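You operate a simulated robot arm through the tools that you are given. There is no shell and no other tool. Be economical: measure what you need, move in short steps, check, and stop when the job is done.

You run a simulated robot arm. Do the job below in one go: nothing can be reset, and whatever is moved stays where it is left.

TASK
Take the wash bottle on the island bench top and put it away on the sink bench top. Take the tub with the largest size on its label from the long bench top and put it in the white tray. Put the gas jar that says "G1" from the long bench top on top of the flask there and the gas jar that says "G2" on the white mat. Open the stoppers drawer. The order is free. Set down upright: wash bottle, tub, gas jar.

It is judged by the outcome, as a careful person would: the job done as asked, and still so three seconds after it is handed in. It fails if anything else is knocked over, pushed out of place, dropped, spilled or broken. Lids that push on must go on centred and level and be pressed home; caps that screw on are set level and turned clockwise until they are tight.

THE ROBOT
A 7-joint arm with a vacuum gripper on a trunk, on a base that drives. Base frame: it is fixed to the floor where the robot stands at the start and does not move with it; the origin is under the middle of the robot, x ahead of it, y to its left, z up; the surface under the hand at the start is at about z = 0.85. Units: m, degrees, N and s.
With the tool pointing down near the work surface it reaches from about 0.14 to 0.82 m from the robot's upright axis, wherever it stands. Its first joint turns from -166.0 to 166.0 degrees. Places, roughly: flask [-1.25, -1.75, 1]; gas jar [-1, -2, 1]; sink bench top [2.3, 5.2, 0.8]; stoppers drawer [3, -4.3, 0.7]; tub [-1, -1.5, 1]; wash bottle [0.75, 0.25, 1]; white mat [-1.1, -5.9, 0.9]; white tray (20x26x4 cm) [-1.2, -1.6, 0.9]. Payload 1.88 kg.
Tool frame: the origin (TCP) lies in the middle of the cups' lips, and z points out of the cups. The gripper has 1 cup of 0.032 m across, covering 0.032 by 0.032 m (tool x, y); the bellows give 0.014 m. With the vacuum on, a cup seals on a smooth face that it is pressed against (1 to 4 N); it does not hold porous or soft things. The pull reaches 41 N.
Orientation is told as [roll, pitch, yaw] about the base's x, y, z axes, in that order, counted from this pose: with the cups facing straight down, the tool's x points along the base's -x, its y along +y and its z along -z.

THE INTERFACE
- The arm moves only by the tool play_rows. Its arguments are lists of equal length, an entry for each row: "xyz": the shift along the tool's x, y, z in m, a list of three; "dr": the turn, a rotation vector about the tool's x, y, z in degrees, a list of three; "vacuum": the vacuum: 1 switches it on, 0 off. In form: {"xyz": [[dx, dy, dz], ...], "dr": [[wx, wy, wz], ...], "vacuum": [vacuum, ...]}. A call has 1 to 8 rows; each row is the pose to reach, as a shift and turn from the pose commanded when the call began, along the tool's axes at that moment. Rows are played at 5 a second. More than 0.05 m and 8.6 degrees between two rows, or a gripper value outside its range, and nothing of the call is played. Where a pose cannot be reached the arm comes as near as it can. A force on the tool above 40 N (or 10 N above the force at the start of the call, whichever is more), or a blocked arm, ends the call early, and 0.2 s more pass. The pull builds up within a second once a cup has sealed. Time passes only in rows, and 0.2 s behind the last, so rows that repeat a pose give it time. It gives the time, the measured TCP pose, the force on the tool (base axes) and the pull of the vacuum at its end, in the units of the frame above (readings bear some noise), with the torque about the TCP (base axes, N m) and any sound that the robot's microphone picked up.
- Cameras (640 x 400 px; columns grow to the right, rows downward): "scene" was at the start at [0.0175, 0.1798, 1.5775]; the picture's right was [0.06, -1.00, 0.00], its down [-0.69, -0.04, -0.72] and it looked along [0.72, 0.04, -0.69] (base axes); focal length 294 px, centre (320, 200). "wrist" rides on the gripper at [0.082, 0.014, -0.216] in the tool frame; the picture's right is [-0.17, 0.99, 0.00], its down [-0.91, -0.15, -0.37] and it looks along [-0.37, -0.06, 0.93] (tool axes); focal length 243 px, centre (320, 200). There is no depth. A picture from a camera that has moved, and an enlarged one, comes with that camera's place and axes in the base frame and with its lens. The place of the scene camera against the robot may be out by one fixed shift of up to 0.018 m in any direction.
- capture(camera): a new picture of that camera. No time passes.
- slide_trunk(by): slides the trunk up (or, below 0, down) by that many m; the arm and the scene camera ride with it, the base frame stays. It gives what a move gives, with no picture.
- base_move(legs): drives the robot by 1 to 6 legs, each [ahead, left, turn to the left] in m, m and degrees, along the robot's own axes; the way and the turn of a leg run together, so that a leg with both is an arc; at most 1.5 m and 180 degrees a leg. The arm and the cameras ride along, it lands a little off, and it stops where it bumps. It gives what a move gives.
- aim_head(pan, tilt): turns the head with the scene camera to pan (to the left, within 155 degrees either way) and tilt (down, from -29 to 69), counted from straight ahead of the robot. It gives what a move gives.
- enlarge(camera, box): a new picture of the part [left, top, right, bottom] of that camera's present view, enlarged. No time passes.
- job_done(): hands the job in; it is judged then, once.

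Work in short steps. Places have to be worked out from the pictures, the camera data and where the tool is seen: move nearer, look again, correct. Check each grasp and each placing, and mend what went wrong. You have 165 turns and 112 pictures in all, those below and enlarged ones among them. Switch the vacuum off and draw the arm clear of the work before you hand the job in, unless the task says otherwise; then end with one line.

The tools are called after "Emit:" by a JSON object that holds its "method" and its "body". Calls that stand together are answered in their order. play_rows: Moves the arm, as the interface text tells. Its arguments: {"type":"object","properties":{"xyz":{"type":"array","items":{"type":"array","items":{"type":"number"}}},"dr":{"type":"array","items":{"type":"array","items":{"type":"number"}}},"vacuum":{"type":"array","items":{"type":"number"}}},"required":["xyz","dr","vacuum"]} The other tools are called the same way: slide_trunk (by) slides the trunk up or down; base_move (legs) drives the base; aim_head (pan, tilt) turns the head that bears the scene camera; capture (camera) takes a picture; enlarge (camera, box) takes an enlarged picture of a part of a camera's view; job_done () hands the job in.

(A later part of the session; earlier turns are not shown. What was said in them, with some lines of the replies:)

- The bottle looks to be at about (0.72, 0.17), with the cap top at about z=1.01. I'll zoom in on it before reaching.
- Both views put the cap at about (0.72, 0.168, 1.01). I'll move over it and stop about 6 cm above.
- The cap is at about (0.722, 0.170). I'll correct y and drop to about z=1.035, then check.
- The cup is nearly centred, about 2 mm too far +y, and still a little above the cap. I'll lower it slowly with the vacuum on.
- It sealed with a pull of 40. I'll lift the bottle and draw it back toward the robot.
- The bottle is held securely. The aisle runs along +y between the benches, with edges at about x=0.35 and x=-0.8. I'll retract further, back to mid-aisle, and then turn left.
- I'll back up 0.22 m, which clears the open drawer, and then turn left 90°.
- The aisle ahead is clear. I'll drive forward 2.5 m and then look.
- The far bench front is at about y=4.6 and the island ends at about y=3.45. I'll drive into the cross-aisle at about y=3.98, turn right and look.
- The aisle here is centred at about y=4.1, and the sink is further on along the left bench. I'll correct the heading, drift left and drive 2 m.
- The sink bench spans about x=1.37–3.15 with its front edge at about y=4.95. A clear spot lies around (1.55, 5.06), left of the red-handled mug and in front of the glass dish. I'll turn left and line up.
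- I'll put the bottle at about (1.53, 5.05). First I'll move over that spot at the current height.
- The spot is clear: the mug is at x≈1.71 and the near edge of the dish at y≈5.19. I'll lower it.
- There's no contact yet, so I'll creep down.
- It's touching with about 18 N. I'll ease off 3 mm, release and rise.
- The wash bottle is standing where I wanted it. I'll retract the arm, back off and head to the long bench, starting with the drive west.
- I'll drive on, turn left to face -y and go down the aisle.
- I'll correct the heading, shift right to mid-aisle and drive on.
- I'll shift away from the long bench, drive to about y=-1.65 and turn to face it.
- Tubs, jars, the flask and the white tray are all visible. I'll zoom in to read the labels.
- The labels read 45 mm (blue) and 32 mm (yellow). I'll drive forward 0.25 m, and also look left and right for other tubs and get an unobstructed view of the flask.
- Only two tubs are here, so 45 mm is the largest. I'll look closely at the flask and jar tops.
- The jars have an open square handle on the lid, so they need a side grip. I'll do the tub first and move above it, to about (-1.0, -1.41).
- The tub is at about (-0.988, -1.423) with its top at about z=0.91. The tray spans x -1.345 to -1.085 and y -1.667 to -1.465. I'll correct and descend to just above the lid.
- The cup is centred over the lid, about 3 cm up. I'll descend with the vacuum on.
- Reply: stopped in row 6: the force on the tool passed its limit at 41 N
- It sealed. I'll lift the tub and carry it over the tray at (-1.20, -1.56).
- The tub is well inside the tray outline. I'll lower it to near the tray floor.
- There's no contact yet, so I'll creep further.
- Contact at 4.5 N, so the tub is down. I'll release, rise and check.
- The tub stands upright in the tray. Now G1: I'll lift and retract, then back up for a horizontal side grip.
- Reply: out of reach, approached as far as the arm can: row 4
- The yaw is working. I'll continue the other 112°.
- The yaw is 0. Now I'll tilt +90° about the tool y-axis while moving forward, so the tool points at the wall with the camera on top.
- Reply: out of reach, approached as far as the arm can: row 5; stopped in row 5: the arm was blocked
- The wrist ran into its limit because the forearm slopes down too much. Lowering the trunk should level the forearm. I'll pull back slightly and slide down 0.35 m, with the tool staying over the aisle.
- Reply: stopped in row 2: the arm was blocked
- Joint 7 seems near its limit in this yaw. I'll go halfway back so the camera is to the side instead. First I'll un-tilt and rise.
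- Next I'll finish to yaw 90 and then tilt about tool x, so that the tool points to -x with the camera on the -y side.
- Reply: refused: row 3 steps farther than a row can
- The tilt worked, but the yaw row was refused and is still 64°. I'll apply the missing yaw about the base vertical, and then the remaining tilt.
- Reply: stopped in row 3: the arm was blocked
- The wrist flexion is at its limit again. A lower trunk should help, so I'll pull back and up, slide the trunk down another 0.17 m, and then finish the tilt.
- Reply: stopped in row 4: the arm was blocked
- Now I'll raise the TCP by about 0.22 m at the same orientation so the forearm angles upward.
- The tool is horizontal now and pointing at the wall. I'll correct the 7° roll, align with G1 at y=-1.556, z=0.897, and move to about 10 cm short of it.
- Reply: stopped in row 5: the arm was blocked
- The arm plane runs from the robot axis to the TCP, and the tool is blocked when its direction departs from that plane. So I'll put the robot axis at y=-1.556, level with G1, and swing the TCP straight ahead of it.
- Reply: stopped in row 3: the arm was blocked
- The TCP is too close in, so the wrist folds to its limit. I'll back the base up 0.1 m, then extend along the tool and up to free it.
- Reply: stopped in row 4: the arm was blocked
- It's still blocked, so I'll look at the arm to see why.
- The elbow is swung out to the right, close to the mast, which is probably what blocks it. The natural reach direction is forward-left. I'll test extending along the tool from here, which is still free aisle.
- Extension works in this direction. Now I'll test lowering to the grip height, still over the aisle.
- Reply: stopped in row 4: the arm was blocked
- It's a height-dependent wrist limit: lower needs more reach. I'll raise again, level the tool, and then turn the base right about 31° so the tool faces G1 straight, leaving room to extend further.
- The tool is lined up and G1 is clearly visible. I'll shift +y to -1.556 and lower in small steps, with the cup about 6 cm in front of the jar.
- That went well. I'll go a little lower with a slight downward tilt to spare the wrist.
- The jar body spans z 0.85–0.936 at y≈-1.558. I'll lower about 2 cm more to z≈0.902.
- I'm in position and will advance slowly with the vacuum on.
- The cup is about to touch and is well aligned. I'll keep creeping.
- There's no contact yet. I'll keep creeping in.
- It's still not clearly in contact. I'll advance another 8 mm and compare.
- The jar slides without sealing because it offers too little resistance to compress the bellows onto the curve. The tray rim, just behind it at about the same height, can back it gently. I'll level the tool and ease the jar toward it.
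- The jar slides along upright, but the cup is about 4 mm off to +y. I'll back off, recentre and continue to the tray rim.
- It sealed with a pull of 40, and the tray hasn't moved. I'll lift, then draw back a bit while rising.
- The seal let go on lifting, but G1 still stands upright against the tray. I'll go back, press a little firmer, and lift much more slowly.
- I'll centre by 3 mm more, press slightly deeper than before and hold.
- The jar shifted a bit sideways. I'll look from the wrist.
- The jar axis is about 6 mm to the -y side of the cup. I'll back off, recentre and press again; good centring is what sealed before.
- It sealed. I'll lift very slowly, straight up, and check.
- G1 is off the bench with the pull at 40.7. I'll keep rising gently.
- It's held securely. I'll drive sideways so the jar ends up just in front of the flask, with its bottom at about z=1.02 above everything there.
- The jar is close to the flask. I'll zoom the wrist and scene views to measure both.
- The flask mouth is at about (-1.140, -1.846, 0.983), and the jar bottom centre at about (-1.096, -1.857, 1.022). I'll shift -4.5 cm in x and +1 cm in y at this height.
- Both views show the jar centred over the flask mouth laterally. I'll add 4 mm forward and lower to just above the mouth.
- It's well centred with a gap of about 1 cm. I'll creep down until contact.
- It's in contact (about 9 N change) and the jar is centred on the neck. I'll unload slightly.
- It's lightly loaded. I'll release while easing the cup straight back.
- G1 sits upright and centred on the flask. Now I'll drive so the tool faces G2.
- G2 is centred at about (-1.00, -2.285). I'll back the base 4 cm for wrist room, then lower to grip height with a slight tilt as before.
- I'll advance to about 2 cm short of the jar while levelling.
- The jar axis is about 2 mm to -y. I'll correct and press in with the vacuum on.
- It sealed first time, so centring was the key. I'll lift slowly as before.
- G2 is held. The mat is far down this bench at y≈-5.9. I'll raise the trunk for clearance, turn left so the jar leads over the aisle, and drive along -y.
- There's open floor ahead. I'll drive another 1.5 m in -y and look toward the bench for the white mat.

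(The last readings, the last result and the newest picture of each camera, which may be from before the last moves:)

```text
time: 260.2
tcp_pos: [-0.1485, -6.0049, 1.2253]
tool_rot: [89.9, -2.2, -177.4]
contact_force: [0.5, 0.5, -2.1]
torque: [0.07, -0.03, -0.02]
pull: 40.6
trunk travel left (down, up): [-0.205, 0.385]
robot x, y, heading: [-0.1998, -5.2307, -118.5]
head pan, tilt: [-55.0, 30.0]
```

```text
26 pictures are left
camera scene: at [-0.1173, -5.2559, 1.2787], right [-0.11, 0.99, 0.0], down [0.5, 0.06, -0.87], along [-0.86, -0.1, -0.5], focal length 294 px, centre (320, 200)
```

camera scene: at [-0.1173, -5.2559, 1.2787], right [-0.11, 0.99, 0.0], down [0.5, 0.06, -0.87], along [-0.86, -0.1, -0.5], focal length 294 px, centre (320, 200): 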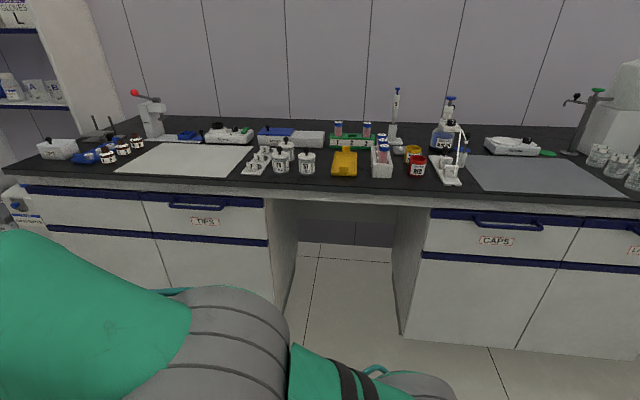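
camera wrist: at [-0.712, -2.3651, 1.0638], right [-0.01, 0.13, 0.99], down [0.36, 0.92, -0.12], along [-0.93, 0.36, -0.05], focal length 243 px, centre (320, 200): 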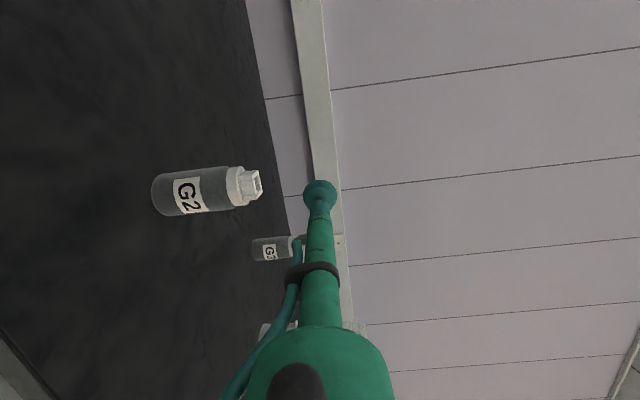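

The white mat spans about x -0.97 to -1.27, y -5.65 to -6.10. I'll turn right so the tool faces the bench (the jar is well above the items), then slide to y≈-5.87.

Emit:
{"method": "base_move", "body": {"legs": [[0, 0, -92.7], [-0.324, 0.534, 0]]}}

Emit:
{"method": "aim_head", "body": {"pan": 20, "tilt": 25}}

Emit:
{"method": "capture", "body": {"camera": "scene"}}

Emit:
{"method": "capture", "body": {"camera": "wrist"}}

```text
time: 267.7
tcp_pos: [-0.9695, -5.8763, 1.2251]
tool_rot: [89.9, -2.2, 90.0]
contact_force: [-0.6, 0.4, -2.4]
torque: [0.0, -0.08, -0.03]
pull: 40.8
trunk travel left (down, up): [-0.205, 0.385]
robot x, y, heading: [-0.1915, -5.863, 148.8]
head pan, tilt: [-55.0, 30.0]
```

```text
time: 269.1
tcp_pos: [-0.9693, -5.877, 1.2254]
tool_rot: [90.0, -2.2, 90.0]
contact_force: [0.0, -0.3, -2.6]
torque: [0.0, -0.07, -0.01]
pull: 40.4
trunk travel left (down, up): [-0.205, 0.385]
robot x, y, heading: [-0.1935, -5.8635, 148.7]
head pan, tilt: [20.0, 25.0]
```

```text
25 pictures are left
camera scene: at [-0.3232, -6.0073, 1.2866], right [0.2, 0.98, 0.0], down [0.41, -0.08, -0.91], along [-0.89, 0.18, -0.42], focal length 294 px, centre (320, 200)
```

scene: 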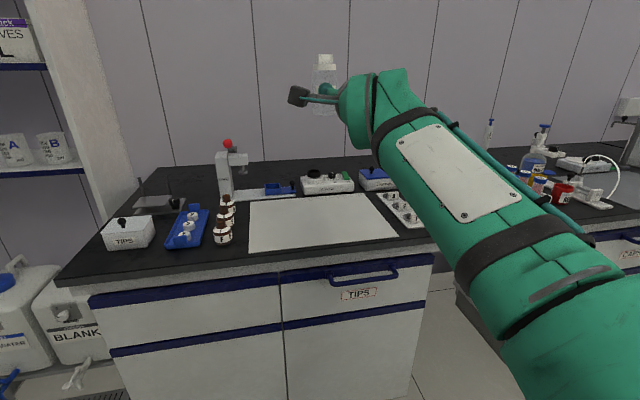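

```text
24 pictures are left
camera wrist: at [-0.752, -5.9579, 1.2356], right [0.0, 0.13, 0.99], down [0.37, 0.92, -0.12], along [-0.93, 0.37, -0.05], focal length 243 px, centre (320, 200)
```

wrist: 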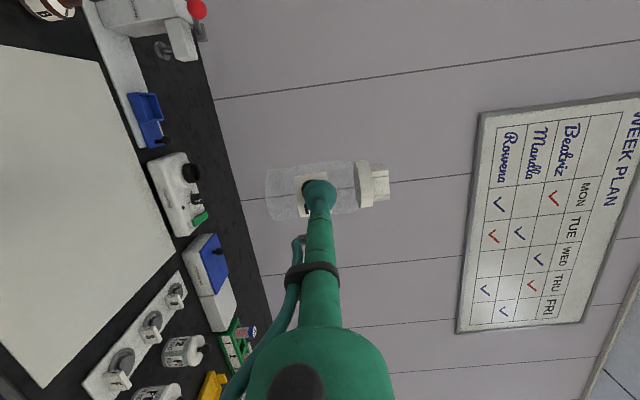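

The mat centre is at about (-1.09, -5.87). I'll extend 8 cm, then bring the trunk back down 0.2 m.

Emit:
{"method": "play_rows", "body": {"xyz": [[0, 0, 0.015], [0, 0, 0.03], [0, 0, 0.045], [0, 0, 0.06], [0, 0, 0.075], [0, 0, 0.085], [0, 0, 0.085]], "dr": [[0, 0, 0], [0, 0, 0], [0, 0, 0], [0, 0, 0], [0, 0, 0], [0, 0, 0], [0, 0, 0]], "vacuum": [1, 1, 1, 1, 1, 1, 1]}}

Emit:
{"method": "slide_trunk", "body": {"by": -0.2}}

Emit:
{"method": "play_rows", "body": {"xyz": [[0, -0.015, 0], [0, -0.03, 0], [0, -0.045, 0], [0, -0.06, 0], [0, -0.075, 0], [0, -0.09, 0], [0, -0.1, 0], [0, -0.105, 0]], "dr": [[0, 0, 0], [0, 0, 0], [0, 0, 0], [0, 0, 0], [0, 0, 0], [0, 0, 0], [0, 0, 0], [0, 0, 0]], "vacuum": [1, 1, 1, 1, 1, 1, 1, 1]}}

Emit:
{"method": "capture", "body": {"camera": "scene"}}

```text
time: 270.7
tcp_pos: [-1.0528, -5.8775, 1.2264]
tool_rot: [89.9, -2.3, 89.9]
contact_force: [0.5, 0.9, -2.3]
torque: [-0.01, -0.08, -0.01]
pull: 41.1
trunk travel left (down, up): [-0.205, 0.385]
robot x, y, heading: [-0.1928, -5.8628, 148.7]
head pan, tilt: [20.0, 25.0]
```

```text
time: 272.9
tcp_pos: [-1.0545, -5.8771, 1.0272]
tool_rot: [89.9, -2.3, 90.0]
contact_force: [0.1, 0.5, -2.1]
torque: [-0.04, -0.08, 0.0]
pull: 40.7
trunk travel left (down, up): [-0.005, 0.585]
robot x, y, heading: [-0.1945, -5.8672, 148.7]
head pan, tilt: [20.0, 25.0]
```

```text
time: 274.7
tcp_pos: [-1.0537, -5.8726, 0.9207]
tool_rot: [90.0, -2.2, 90.1]
contact_force: [0.2, 1.0, -1.7]
torque: [-0.02, -0.07, -0.01]
pull: 41.0
trunk travel left (down, up): [-0.005, 0.585]
robot x, y, heading: [-0.1962, -5.8679, 148.9]
head pan, tilt: [20.0, 25.0]
```

```text
23 pictures are left
camera scene: at [-0.3233, -6.0074, 1.0866], right [0.19, 0.98, 0.0], down [0.41, -0.08, -0.91], along [-0.89, 0.18, -0.42], focal length 294 px, centre (320, 200)
```

scene: 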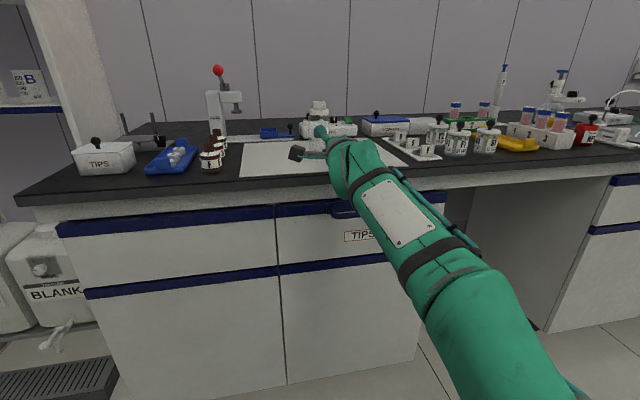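

The jar is over the mat, about 1.7 cm up. I'll creep down.

Emit:
{"method": "play_rows", "body": {"xyz": [[0, -0.005, 0], [0, -0.01, 0], [0, -0.013, 0], [0, -0.014, 0], [0, -0.015, 0], [0, -0.016, 0], [0, -0.016, 0]], "dr": [[0, 0, 0], [0, 0, 0], [0, 0, 0], [0, 0, 0], [0, 0, 0], [0, 0, 0], [0, 0, 0]], "vacuum": [1, 1, 1, 1, 1, 1, 1]}}

```text
time: 276.3
tcp_pos: [-1.0544, -5.8713, 0.9072]
tool_rot: [89.9, -2.3, 90.0]
contact_force: [0.3, 0.8, 0.3]
torque: [0.01, 0.03, -0.02]
pull: 41.1
trunk travel left (down, up): [-0.005, 0.585]
robot x, y, heading: [-0.1922, -5.8677, 149.0]
head pan, tilt: [20.0, 25.0]
```

The weight is off (force 0.3), so the jar is resting on the mat. I'll release while easing back.

Emit:
{"method": "play_rows", "body": {"xyz": [[0, 0, -0.001], [0, 0, -0.004], [0, 0, -0.009], [0, 0, -0.015], [0, 0, -0.03], [0, 0, -0.05], [0, 0, -0.07]], "dr": [[0, 0, 0], [0, 0, 0], [0, 0, 0], [0, 0, 0], [0, 0, 0], [0, 0, 0], [0, 0, 0]], "vacuum": [0, 0, 0, 0, 0, 0, 0]}}

Emit:
{"method": "capture", "body": {"camera": "wrist"}}

```text
time: 277.9
tcp_pos: [-0.989, -5.8729, 0.9]
tool_rot: [89.2, -2.2, 90.1]
contact_force: [0.4, 0.0, -0.9]
torque: [0.01, -0.05, -0.03]
pull: 0.0
trunk travel left (down, up): [-0.005, 0.585]
robot x, y, heading: [-0.1909, -5.8667, 148.7]
head pan, tilt: [20.0, 25.0]
```

```text
22 pictures are left
camera wrist: at [-0.7729, -5.9536, 0.9125], right [-0.01, 0.13, 0.99], down [0.38, 0.92, -0.11], along [-0.93, 0.37, -0.06], focal length 243 px, centre (320, 200)
```

wrist: 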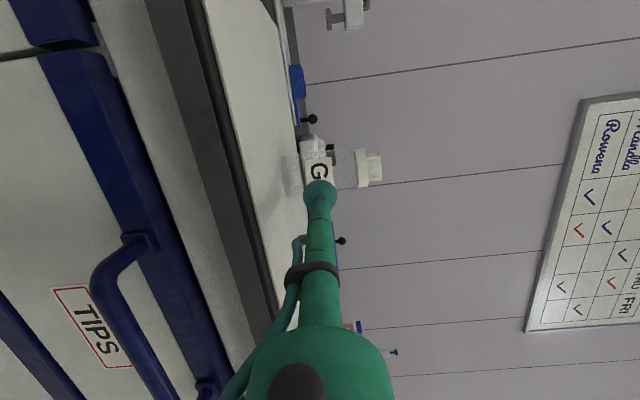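

G2 stands on the white mat. I'll raise and retract the tool, swing right to point along +y over the aisle, and drive up to the cross-aisle at about y=-4.65.

Emit:
{"method": "play_rows", "body": {"xyz": [[0, 0.03, 0], [0, 0.06, -0.01], [0, 0.09, -0.025], [0, 0.12, -0.05], [0, 0.14, -0.06], [0, 0.14, -0.06]], "dr": [[0, 0, 0], [0, 0, 0], [0, 0, 0], [0, 0, 0], [0, 0, 0], [0, 0, 0]], "vacuum": [0, 0, 0, 0, 0, 0]}}

Emit:
{"method": "base_move", "body": {"legs": [[0, 0, -90], [1.03, 0.618, 0], [0, 0, -59]]}}

Emit:
{"method": "aim_head", "body": {"pan": 5, "tilt": 15}}

Emit:
{"method": "capture", "body": {"camera": "scene"}}

```text
time: 279.3
tcp_pos: [-0.9254, -5.8778, 1.0457]
tool_rot: [89.8, -2.2, 90.0]
contact_force: [-0.4, -0.3, 0.4]
torque: [-0.01, -0.03, 0.02]
pull: 0.0
trunk travel left (down, up): [-0.005, 0.585]
robot x, y, heading: [-0.1921, -5.8636, 149.0]
head pan, tilt: [20.0, 25.0]
```

```text
time: 291.9
tcp_pos: [0.5021, -4.2759, 1.0472]
tool_rot: [89.9, -2.2, -60.4]
contact_force: [1.3, -1.4, -0.1]
torque: [0.0, -0.02, 0.0]
pull: 0.1
trunk travel left (down, up): [-0.005, 0.585]
robot x, y, heading: [-0.1259, -4.6455, -1.6]
head pan, tilt: [20.0, 25.0]
```

```text
time: 292.7
tcp_pos: [0.5023, -4.2764, 1.0453]
tool_rot: [89.9, -2.2, -60.4]
contact_force: [-0.3, 0.1, 0.5]
torque: [-0.02, -0.02, -0.02]
pull: 0.1
trunk travel left (down, up): [-0.005, 0.585]
robot x, y, heading: [-0.1272, -4.6474, -1.7]
head pan, tilt: [5.0, 15.0]
```

```text
21 pictures are left
camera scene: at [-0.0944, -4.4652, 1.1028], right [0.06, -1.0, 0.0], down [-0.26, -0.02, -0.97], along [0.96, 0.06, -0.26], focal length 294 px, centre (320, 200)
```

scene: 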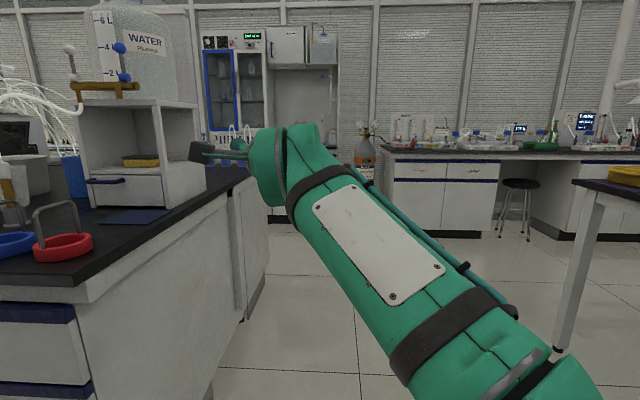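

A bench with labelled drawers is across the cross-aisle. I'll zoom in on the labels.

Emit:
{"method": "enlarge", "body": {"camera": "scene", "box": [360, 120, 520, 220]}}

```text
4.00 times, centred on (440, 170) of scene
camera zoom: at [-0.0944, -4.4652, 1.1028], right [0.06, -1.0, 0.0], down [-0.26, -0.02, -0.97], along [0.96, 0.06, -0.26], focal length 1175 px, centre (-160, 320)
```

zoom: 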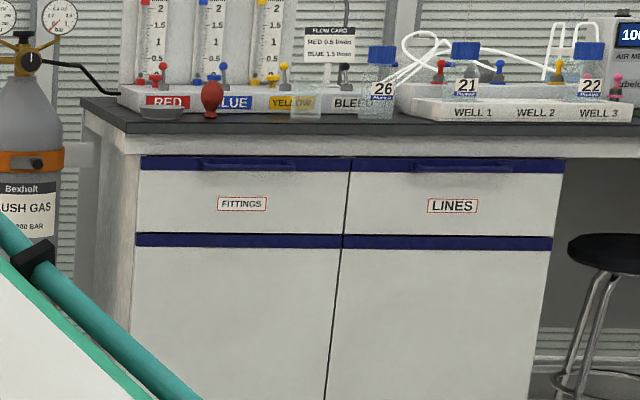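

Those are FITTINGS and LINES, so the stoppers drawer must be nearer (3, -4.3), behind the arm in this view. I'll drive 1.3 m along +x and look again.

Emit:
{"method": "base_move", "body": {"legs": [[1.3, -0.1, 0]]}}

Emit:
{"method": "aim_head", "body": {"pan": 25, "tilt": 15}}

Emit:
{"method": "capture", "body": {"camera": "scene"}}

```text
time: 299.3
tcp_pos: [1.8144, -4.4178, 1.0462]
tool_rot: [89.9, -2.2, -60.6]
contact_force: [0.6, 0.6, -0.7]
torque: [0.03, 0.04, -0.01]
pull: 0.1
trunk travel left (down, up): [-0.005, 0.585]
robot x, y, heading: [1.1823, -4.7888, -1.9]
head pan, tilt: [5.0, 15.0]
```

```text
time: 300.1
tcp_pos: [1.8134, -4.418, 1.0464]
tool_rot: [89.9, -2.3, -60.7]
contact_force: [0.4, -0.4, -0.2]
torque: [-0.03, 0.0, 0.0]
pull: 0.0
trunk travel left (down, up): [-0.005, 0.585]
robot x, y, heading: [1.1856, -4.7864, -1.8]
head pan, tilt: [25.0, 15.0]
```

```text
19 pictures are left
camera scene: at [1.2094, -4.5734, 1.1029], right [0.39, -0.92, 0.0], down [-0.24, -0.1, -0.97], along [0.89, 0.38, -0.26], focal length 294 px, centre (320, 200)
```

scene: 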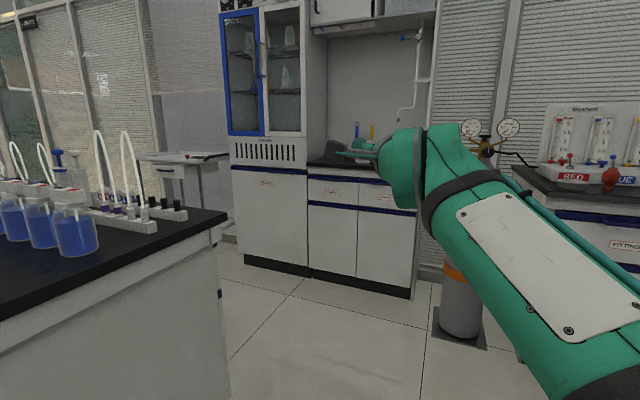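

The cabinet with a small sink counter has labelled drawers. I'll zoom in on those.

Emit:
{"method": "enlarge", "body": {"camera": "scene", "box": [220, 130, 444, 300]}}

```text
2.35 times, centred on (332, 215) of scene
camera zoom: at [1.2094, -4.5734, 1.1029], right [0.39, -0.92, 0.0], down [-0.24, -0.1, -0.97], along [0.89, 0.38, -0.26], focal length 691 px, centre (292, 165)
```

zoom: 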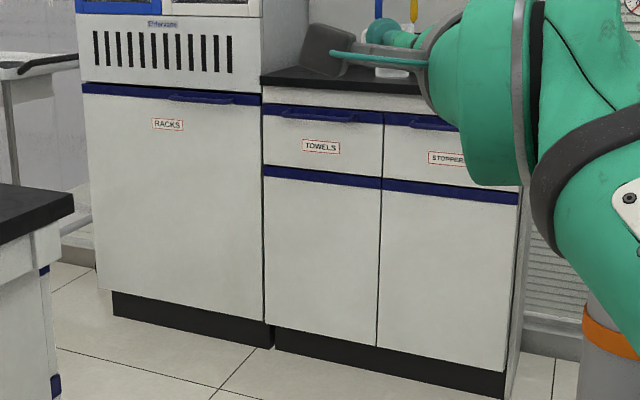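

STOPPERS is the right-hand drawer. Its face is at about x=2.88, y -4.11 to -4.445, z 0.61–0.74, and it faces -x. I'll turn so the tool points +x, then extend far out before lowering (needed for the wrist), all in free space.

Emit:
{"method": "base_move", "body": {"legs": [[0, 0, -29.3]]}}

Emit:
{"method": "play_rows", "body": {"xyz": [[0, 0, 0.04], [0, -0.01, 0.08], [0, -0.02, 0.12], [0, -0.03, 0.16], [0, -0.05, 0.19], [0, -0.07, 0.22], [0, -0.09, 0.24], [0, -0.1, 0.25]], "dr": [[0, 0, 0], [0, 0, 0], [0, 0, 0], [0, 0, 0], [0, 0, 0], [0, 0, 0], [0, 0, 0], [0, 0, 0]], "vacuum": [0, 0, 0, 0, 0, 0, 0, 0]}}

Emit:
{"method": "play_rows", "body": {"xyz": [[0, -0.03, 0.005], [0, -0.06, 0.01], [0, -0.09, 0.015], [0, -0.12, 0.02], [0, -0.15, 0.02], [0, -0.18, 0.02], [0, -0.2, 0.02], [0, -0.2, 0.02]], "dr": [[0, 0, 0], [0, 0, 0], [0, 0, 0], [0, 0, 0], [0, 0, 0], [0, 0, 0], [0, 0, 0], [0, 0, 0]], "vacuum": [0, 0, 0, 0, 0, 0, 0, 0]}}

```text
time: 302.0
tcp_pos: [1.912, -4.7791, 1.0451]
tool_rot: [89.9, -2.2, -90.4]
contact_force: [0.1, -0.1, 0.7]
torque: [-0.01, 0.0, -0.03]
pull: 0.0
trunk travel left (down, up): [-0.005, 0.585]
robot x, y, heading: [1.1837, -4.7867, -31.8]
head pan, tilt: [25.0, 15.0]
```

```text
time: 303.8
tcp_pos: [2.1653, -4.7862, 0.9428]
tool_rot: [90.0, -2.2, -90.4]
contact_force: [0.4, -0.7, 0.0]
torque: [-0.04, 0.05, 0.0]
pull: 0.0
trunk travel left (down, up): [-0.005, 0.585]
robot x, y, heading: [1.1828, -4.7856, -31.6]
head pan, tilt: [25.0, 15.0]
```

```text
time: 305.6
tcp_pos: [2.1849, -4.7936, 0.7477]
tool_rot: [89.3, -2.3, -90.2]
contact_force: [0.1, -0.3, -1.1]
torque: [0.02, -0.04, 0.03]
pull: 0.0
out of reach, approached as far as the arm can: row 7
trunk travel left (down, up): [-0.005, 0.585]
robot x, y, heading: [1.1834, -4.7835, -31.6]
head pan, tilt: [25.0, 15.0]
```

It's near the limit at z=0.75. I'll allow a 10° downward tilt and extend slightly while lowering to about 0.685.

Emit:
{"method": "play_rows", "body": {"xyz": [[0, 0, 0.01], [0, -0.01, 0.02], [0, -0.02, 0.025], [0, -0.04, 0.025], [0, -0.055, 0.025], [0, -0.065, 0.025], [0, -0.065, 0.025]], "dr": [[3, 0, 0], [7, 0, 0], [10, 0, 0], [10, 0, 0], [10, 0, 0], [10, 0, 0], [10, 0, 0]], "vacuum": [0, 0, 0, 0, 0, 0, 0]}}

```text
time: 307.2
tcp_pos: [2.2075, -4.7969, 0.681]
tool_rot: [79.8, -2.4, -90.5]
contact_force: [0.2, -0.4, 0.6]
torque: [0.02, 0.02, 0.02]
pull: 0.0
trunk travel left (down, up): [-0.005, 0.585]
robot x, y, heading: [1.1831, -4.7862, -31.6]
head pan, tilt: [25.0, 15.0]
```

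Good posture. I'll drive diagonally so the tool lines up with the drawer, about 0.3 m short of it, passing clear of the gas cylinder.

Emit:
{"method": "base_move", "body": {"legs": [[0.069, 0.555, 0]]}}

Emit:
{"method": "aim_head", "body": {"pan": 30, "tilt": 20}}

Emit:
{"method": "capture", "body": {"camera": "scene"}}

Emit:
{"method": "capture", "body": {"camera": "wrist"}}

```text
time: 310.4
tcp_pos: [2.5518, -4.3779, 0.6813]
tool_rot: [79.9, -2.2, -90.8]
contact_force: [-0.7, -0.4, -0.3]
torque: [0.01, 0.03, 0.02]
pull: 0.0
trunk travel left (down, up): [-0.005, 0.585]
robot x, y, heading: [1.525, -4.3622, -31.9]
head pan, tilt: [25.0, 15.0]
```

```text
time: 311.0
tcp_pos: [2.5501, -4.3774, 0.6821]
tool_rot: [79.9, -2.3, -90.8]
contact_force: [0.5, 0.4, 0.5]
torque: [-0.01, 0.02, 0.01]
pull: 0.1
trunk travel left (down, up): [-0.005, 0.585]
robot x, y, heading: [1.5246, -4.3614, -32.1]
head pan, tilt: [30.0, 20.0]
```

```text
17 pictures are left
camera scene: at [1.6502, -4.1833, 1.0948], right [-0.04, -1.0, 0.0], down [-0.34, 0.01, -0.94], along [0.94, -0.03, -0.34], focal length 294 px, centre (320, 200)
```

scene: 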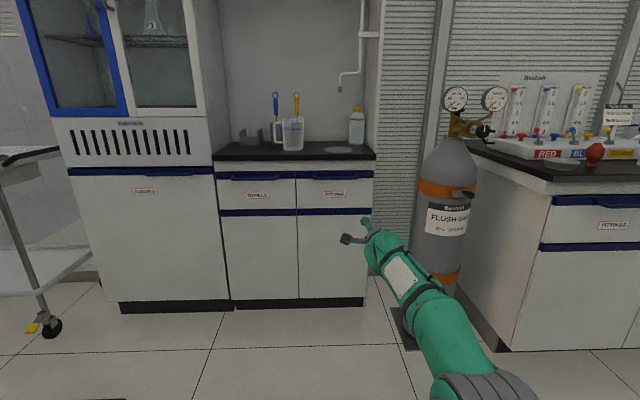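

```text
16 pictures are left
camera wrist: at [2.3423, -4.2902, 0.7295], right [0.17, -0.13, 0.98], down [-0.41, -0.91, -0.05], along [0.9, -0.39, -0.21], focal length 243 px, centre (320, 200)
```

wrist: 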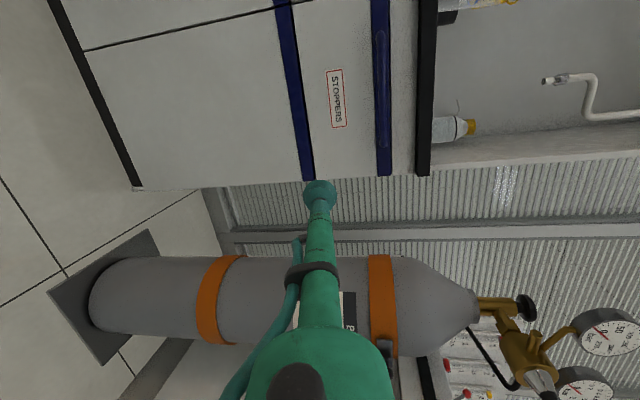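

The label is at about (2.87, -4.298, 0.669), and the tool line meets the drawer face at y≈-4.38, just beside the label. I'll drive forward 0.27 m.

Emit:
{"method": "base_move", "body": {"legs": [[0.229, 0.143, 0]]}}

Emit:
{"method": "capture", "body": {"camera": "wrist"}}

```text
time: 312.9
tcp_pos: [2.817, -4.3651, 0.6815]
tool_rot: [79.9, -2.2, -90.1]
contact_force: [0.5, -0.6, -0.9]
torque: [0.03, 0.02, -0.03]
pull: 0.0
trunk travel left (down, up): [-0.005, 0.585]
robot x, y, heading: [1.7938, -4.3615, -31.4]
head pan, tilt: [30.0, 20.0]
```

```text
15 pictures are left
camera wrist: at [2.6084, -4.2799, 0.7295], right [0.17, -0.13, 0.98], down [-0.4, -0.92, -0.05], along [0.9, -0.38, -0.21], focal length 243 px, centre (320, 200)
```

wrist: 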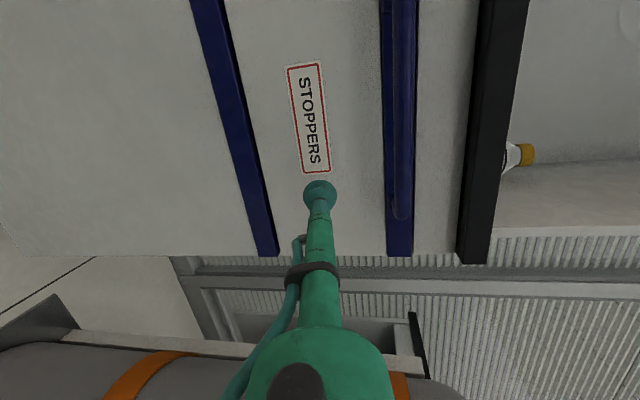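

The gap is about 5 cm. I'll shift 12 mm away from the label and advance with the arm, vacuum on.

Emit:
{"method": "play_rows", "body": {"xyz": [[-0.006, 0, 0.005], [-0.012, 0.002, 0.012], [-0.012, 0.004, 0.022], [-0.012, 0.005, 0.03], [-0.012, 0.006, 0.036], [-0.012, 0.007, 0.04], [-0.012, 0.007, 0.04]], "dr": [[0, 0, 0], [0, 0, 0], [0, 0, 0], [0, 0, 0], [0, 0, 0], [0, 0, 0], [0, 0, 0]], "vacuum": [1, 1, 1, 1, 1, 1, 1]}}

```text
time: 314.5
tcp_pos: [2.859, -4.3762, 0.6824]
tool_rot: [80.1, -2.2, -90.2]
contact_force: [-0.6, 1.0, -0.1]
torque: [0.0, 0.01, 0.01]
pull: 0.1
trunk travel left (down, up): [-0.005, 0.585]
robot x, y, heading: [1.7904, -4.3596, -31.4]
head pan, tilt: [30.0, 20.0]
```

I'm reaching fine. I'll level the tool a bit more and creep on.

Emit:
{"method": "play_rows", "body": {"xyz": [[0, 0, 0.003], [0, 0.001, 0.006], [0, 0.001, 0.009], [0, 0.002, 0.012], [0, 0.002, 0.015], [0, 0.002, 0.018], [0, 0.002, 0.018], [0, 0.002, 0.018]], "dr": [[-3, 0, 0], [-6, 0, 0], [-8, 0, 0], [-8, 0, 0], [-8, 0, 0], [-8, 0, 0], [-8, 0, 0], [-8, 0, 0]], "vacuum": [1, 1, 1, 1, 1, 1, 1, 1]}}

```text
time: 316.3
tcp_pos: [2.8772, -4.3764, 0.6821]
tool_rot: [88.0, -2.3, -90.1]
contact_force: [-14.5, 10.3, -5.6]
torque: [-0.03, -0.02, -0.2]
pull: 41.2
out of reach, approached as far as the arm can: row 3, 4
trunk travel left (down, up): [-0.005, 0.585]
robot x, y, heading: [1.7917, -4.3604, -31.4]
head pan, tilt: [30.0, 20.0]
```

It sealed on the drawer face with a pull of 41. I'll pull by driving the base straight back, first 8 cm.

Emit:
{"method": "base_move", "body": {"legs": [[-0.068, -0.042, 0]]}}

Emit:
{"method": "capture", "body": {"camera": "wrist"}}

```text
time: 317.4
tcp_pos: [2.7951, -4.377, 0.6825]
tool_rot: [87.9, -2.3, -90.1]
contact_force: [-1.1, 4.4, -1.7]
torque: [-0.2, 0.04, -0.13]
pull: 40.4
trunk travel left (down, up): [-0.005, 0.585]
robot x, y, heading: [1.7108, -4.3619, -31.4]
head pan, tilt: [30.0, 20.0]
```

```text
14 pictures are left
camera wrist: at [2.5821, -4.2929, 0.6998], right [0.04, -0.13, 0.99], down [-0.38, -0.92, -0.1], along [0.92, -0.38, -0.08], focal length 243 px, centre (320, 200)
```

wrist: 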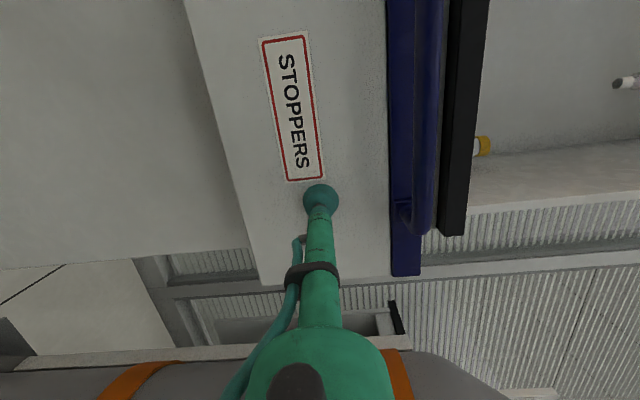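

The drawer is sliding out. I'll pull another 0.2 m.

Emit:
{"method": "base_move", "body": {"legs": [[-0.17, -0.104, 0]]}}

Emit:
{"method": "capture", "body": {"camera": "scene"}}

```text
time: 319.0
tcp_pos: [2.5958, -4.3787, 0.682]
tool_rot: [87.9, -2.2, -90.1]
contact_force: [-0.1, 0.1, 0.4]
torque: [-0.01, 0.01, -0.03]
pull: 0.0
trunk travel left (down, up): [-0.005, 0.585]
robot x, y, heading: [1.5111, -4.3573, -31.4]
head pan, tilt: [30.0, 20.0]
```

```text
13 pictures are left
camera scene: at [1.6346, -4.1813, 1.0947], right [-0.02, -1.0, 0.0], down [-0.34, 0.01, -0.94], along [0.94, -0.02, -0.34], focal length 294 px, centre (320, 200)
```

scene: 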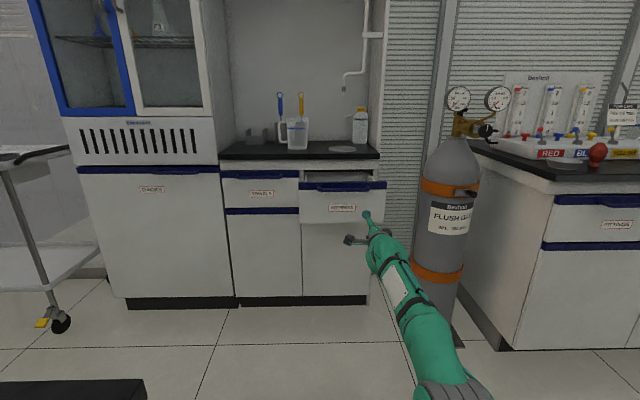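

The seal let go with the drawer partly out. I'll zoom in to see whether it reached its stop.

Emit:
{"method": "enlarge", "body": {"camera": "scene", "box": [280, 140, 420, 240]}}

Emit:
{"method": "capture", "body": {"camera": "wrist"}}

```text
4.00 times, centred on (350, 190) of scene
camera zoom: at [1.6346, -4.1813, 1.0947], right [-0.02, -1.0, 0.0], down [-0.34, 0.01, -0.94], along [0.94, -0.02, -0.34], focal length 1175 px, centre (200, 240)
```

zoom: 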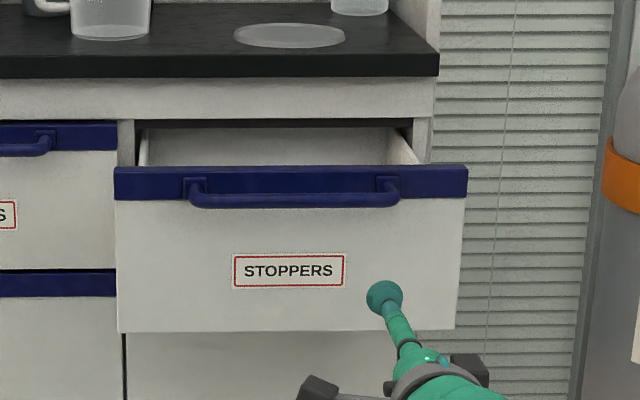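

```text
11 pictures are left
camera wrist: at [2.382, -4.2943, 0.6998], right [0.04, -0.13, 0.99], down [-0.38, -0.92, -0.1], along [0.92, -0.37, -0.08], focal length 243 px, centre (320, 200)
```

wrist: 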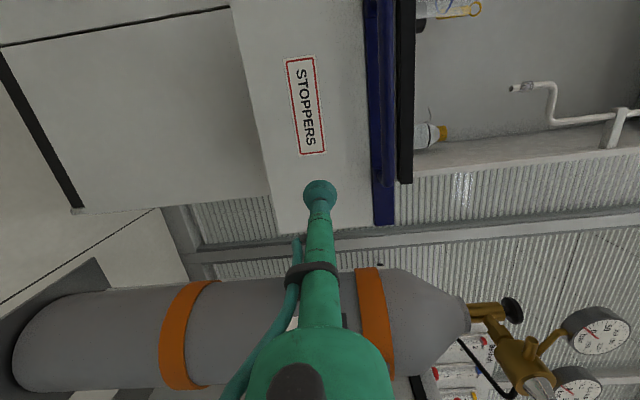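

It's about 20 cm open. I'll re-grip to check whether more travel is available, creeping the base forward with the vacuum still on.

Emit:
{"method": "base_move", "body": {"legs": [[0.043, 0.026, 0]]}}

Emit:
{"method": "play_rows", "body": {"xyz": [[0, 0, 0], [0, 0, 0], [0, 0, 0]], "dr": [[0, 0, 0], [0, 0, 0], [0, 0, 0]], "vacuum": [1, 1, 1]}}

```text
time: 319.9
tcp_pos: [2.6472, -4.3789, 0.6834]
tool_rot: [87.9, -2.3, -90.1]
contact_force: [0.6, 0.1, -0.4]
torque: [0.01, -0.01, -0.01]
pull: 0.1
trunk travel left (down, up): [-0.005, 0.585]
robot x, y, heading: [1.5596, -4.3653, -31.0]
head pan, tilt: [30.0, 20.0]
```

```text
time: 320.7
tcp_pos: [2.6474, -4.3781, 0.6824]
tool_rot: [87.8, -2.2, -90.1]
contact_force: [-0.3, -0.6, -0.5]
torque: [0.01, 0.0, 0.01]
pull: 0.0
trunk travel left (down, up): [-0.005, 0.585]
robot x, y, heading: [1.562, -4.3599, -31.1]
head pan, tilt: [30.0, 20.0]
```

Emit:
{"method": "base_move", "body": {"legs": [[0.017, 0.01, 0]]}}

Emit:
{"method": "base_move", "body": {"legs": [[0.012, 0.007, 0]]}}

```text
time: 321.5
tcp_pos: [2.6669, -4.3793, 0.682]
tool_rot: [87.9, -2.2, -90.1]
contact_force: [1.0, 0.0, 0.2]
torque: [0.02, 0.0, 0.02]
pull: 0.1
trunk travel left (down, up): [-0.005, 0.585]
robot x, y, heading: [1.5829, -4.3625, -31.3]
head pan, tilt: [30.0, 20.0]
```

```text
time: 322.3
tcp_pos: [2.6802, -4.3792, 0.682]
tool_rot: [87.9, -2.4, -90.2]
contact_force: [0.1, 0.4, 0.1]
torque: [0.02, 0.02, -0.01]
pull: 0.0
trunk travel left (down, up): [-0.005, 0.585]
robot x, y, heading: [1.5975, -4.3631, -31.2]
head pan, tilt: [30.0, 20.0]
```

I'm still short of the face, so I'll take a little more.

Emit:
{"method": "base_move", "body": {"legs": [[0.012, 0.007, 0]]}}

Emit:
{"method": "capture", "body": {"camera": "wrist"}}

```text
time: 323.0
tcp_pos: [2.6964, -4.3792, 0.6812]
tool_rot: [87.8, -2.2, -90.1]
contact_force: [0.0, 0.5, -0.3]
torque: [0.01, -0.04, 0.03]
pull: 40.6
trunk travel left (down, up): [-0.005, 0.585]
robot x, y, heading: [1.61, -4.3659, -31.3]
head pan, tilt: [30.0, 20.0]
```

```text
10 pictures are left
camera wrist: at [2.4803, -4.2952, 0.6998], right [0.04, -0.13, 0.99], down [-0.38, -0.92, -0.1], along [0.92, -0.37, -0.08], focal length 243 px, centre (320, 200)
```

wrist: 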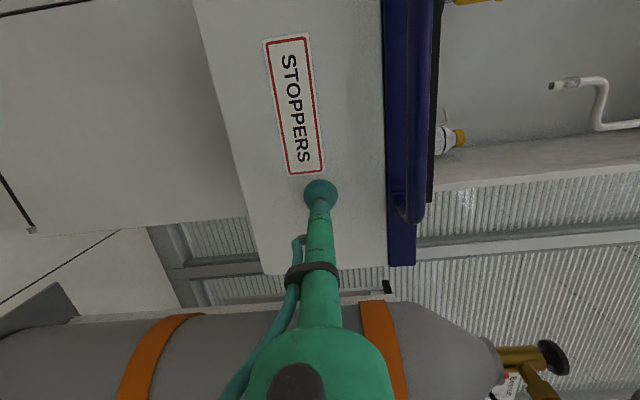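

It re-sealed at x=2.696, about 18 cm open. I'll pull gently 4 cm and watch.

Emit:
{"method": "base_move", "body": {"legs": [[-0.034, -0.021, 0]]}}

```text
time: 323.8
tcp_pos: [2.6828, -4.3798, 0.6824]
tool_rot: [88.0, -2.2, -90.1]
contact_force: [-0.6, -0.1, 0.5]
torque: [-0.01, 0.01, -0.02]
pull: 0.0
trunk travel left (down, up): [-0.005, 0.585]
robot x, y, heading: [1.601, -4.3601, -31.1]
head pan, tilt: [30.0, 20.0]
stopped in leg 1: the force on the tool passed its limit at 41 N (the readings are from after the stop); the commanded pose is now the measured one
```

The pull hit 41 N straight away, so the drawer is at its end stop and fully open. Now I'll switch the vacuum off, back away and check.

Emit:
{"method": "play_rows", "body": {"xyz": [[0, 0, 0], [0, 0, -0.02], [0, 0, -0.04], [0, 0, -0.06]], "dr": [[0, 0, 0], [0, 0, 0], [0, 0, 0], [0, 0, 0]], "vacuum": [0, 0, 0, 0]}}

Emit:
{"method": "base_move", "body": {"legs": [[-0.1, -0.062, 0]]}}

Emit:
{"method": "capture", "body": {"camera": "scene"}}

```text
time: 324.8
tcp_pos: [2.6289, -4.3788, 0.6976]
tool_rot: [86.7, -2.3, -90.0]
contact_force: [-0.1, -0.1, -0.2]
torque: [0.01, -0.08, -0.03]
pull: 0.1
out of reach, approached as far as the arm can: row 3, 4
trunk travel left (down, up): [-0.005, 0.585]
robot x, y, heading: [1.5974, -4.3632, -31.1]
head pan, tilt: [30.0, 20.0]
```

```text
time: 326.0
tcp_pos: [2.5119, -4.3806, 0.6968]
tool_rot: [86.7, -2.3, -89.9]
contact_force: [0.4, 0.1, 0.5]
torque: [-0.01, 0.03, 0.03]
pull: 0.0
trunk travel left (down, up): [-0.005, 0.585]
robot x, y, heading: [1.4806, -4.3653, -31.4]
head pan, tilt: [30.0, 20.0]
```

```text
9 pictures are left
camera scene: at [1.6037, -4.1835, 1.0947], right [-0.02, -1.0, 0.0], down [-0.34, 0.01, -0.94], along [0.94, -0.02, -0.34], focal length 294 px, centre (320, 200)
```

scene: 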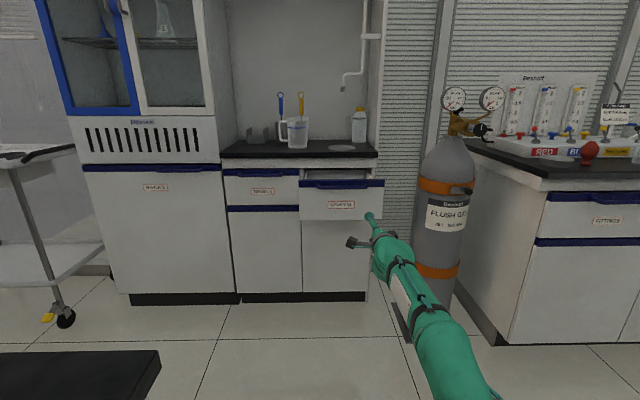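

The drawer is fully open, the vacuum is off and the arm is clear. All the items were checked after placing, so I'm handing in.

Emit:
{"method": "job_done", "body": {}}

```text
The job is handed in.
```

The job is handed in with every item placed: the wash bottle is on the sink bench, the 45 mm tub is in the white tray, G1 is on the flask, G2 is on the white mat, and the stoppers drawer is open to its stop (about 18 cm); the white tray may have shifted a few millimetres while I gripped G1.
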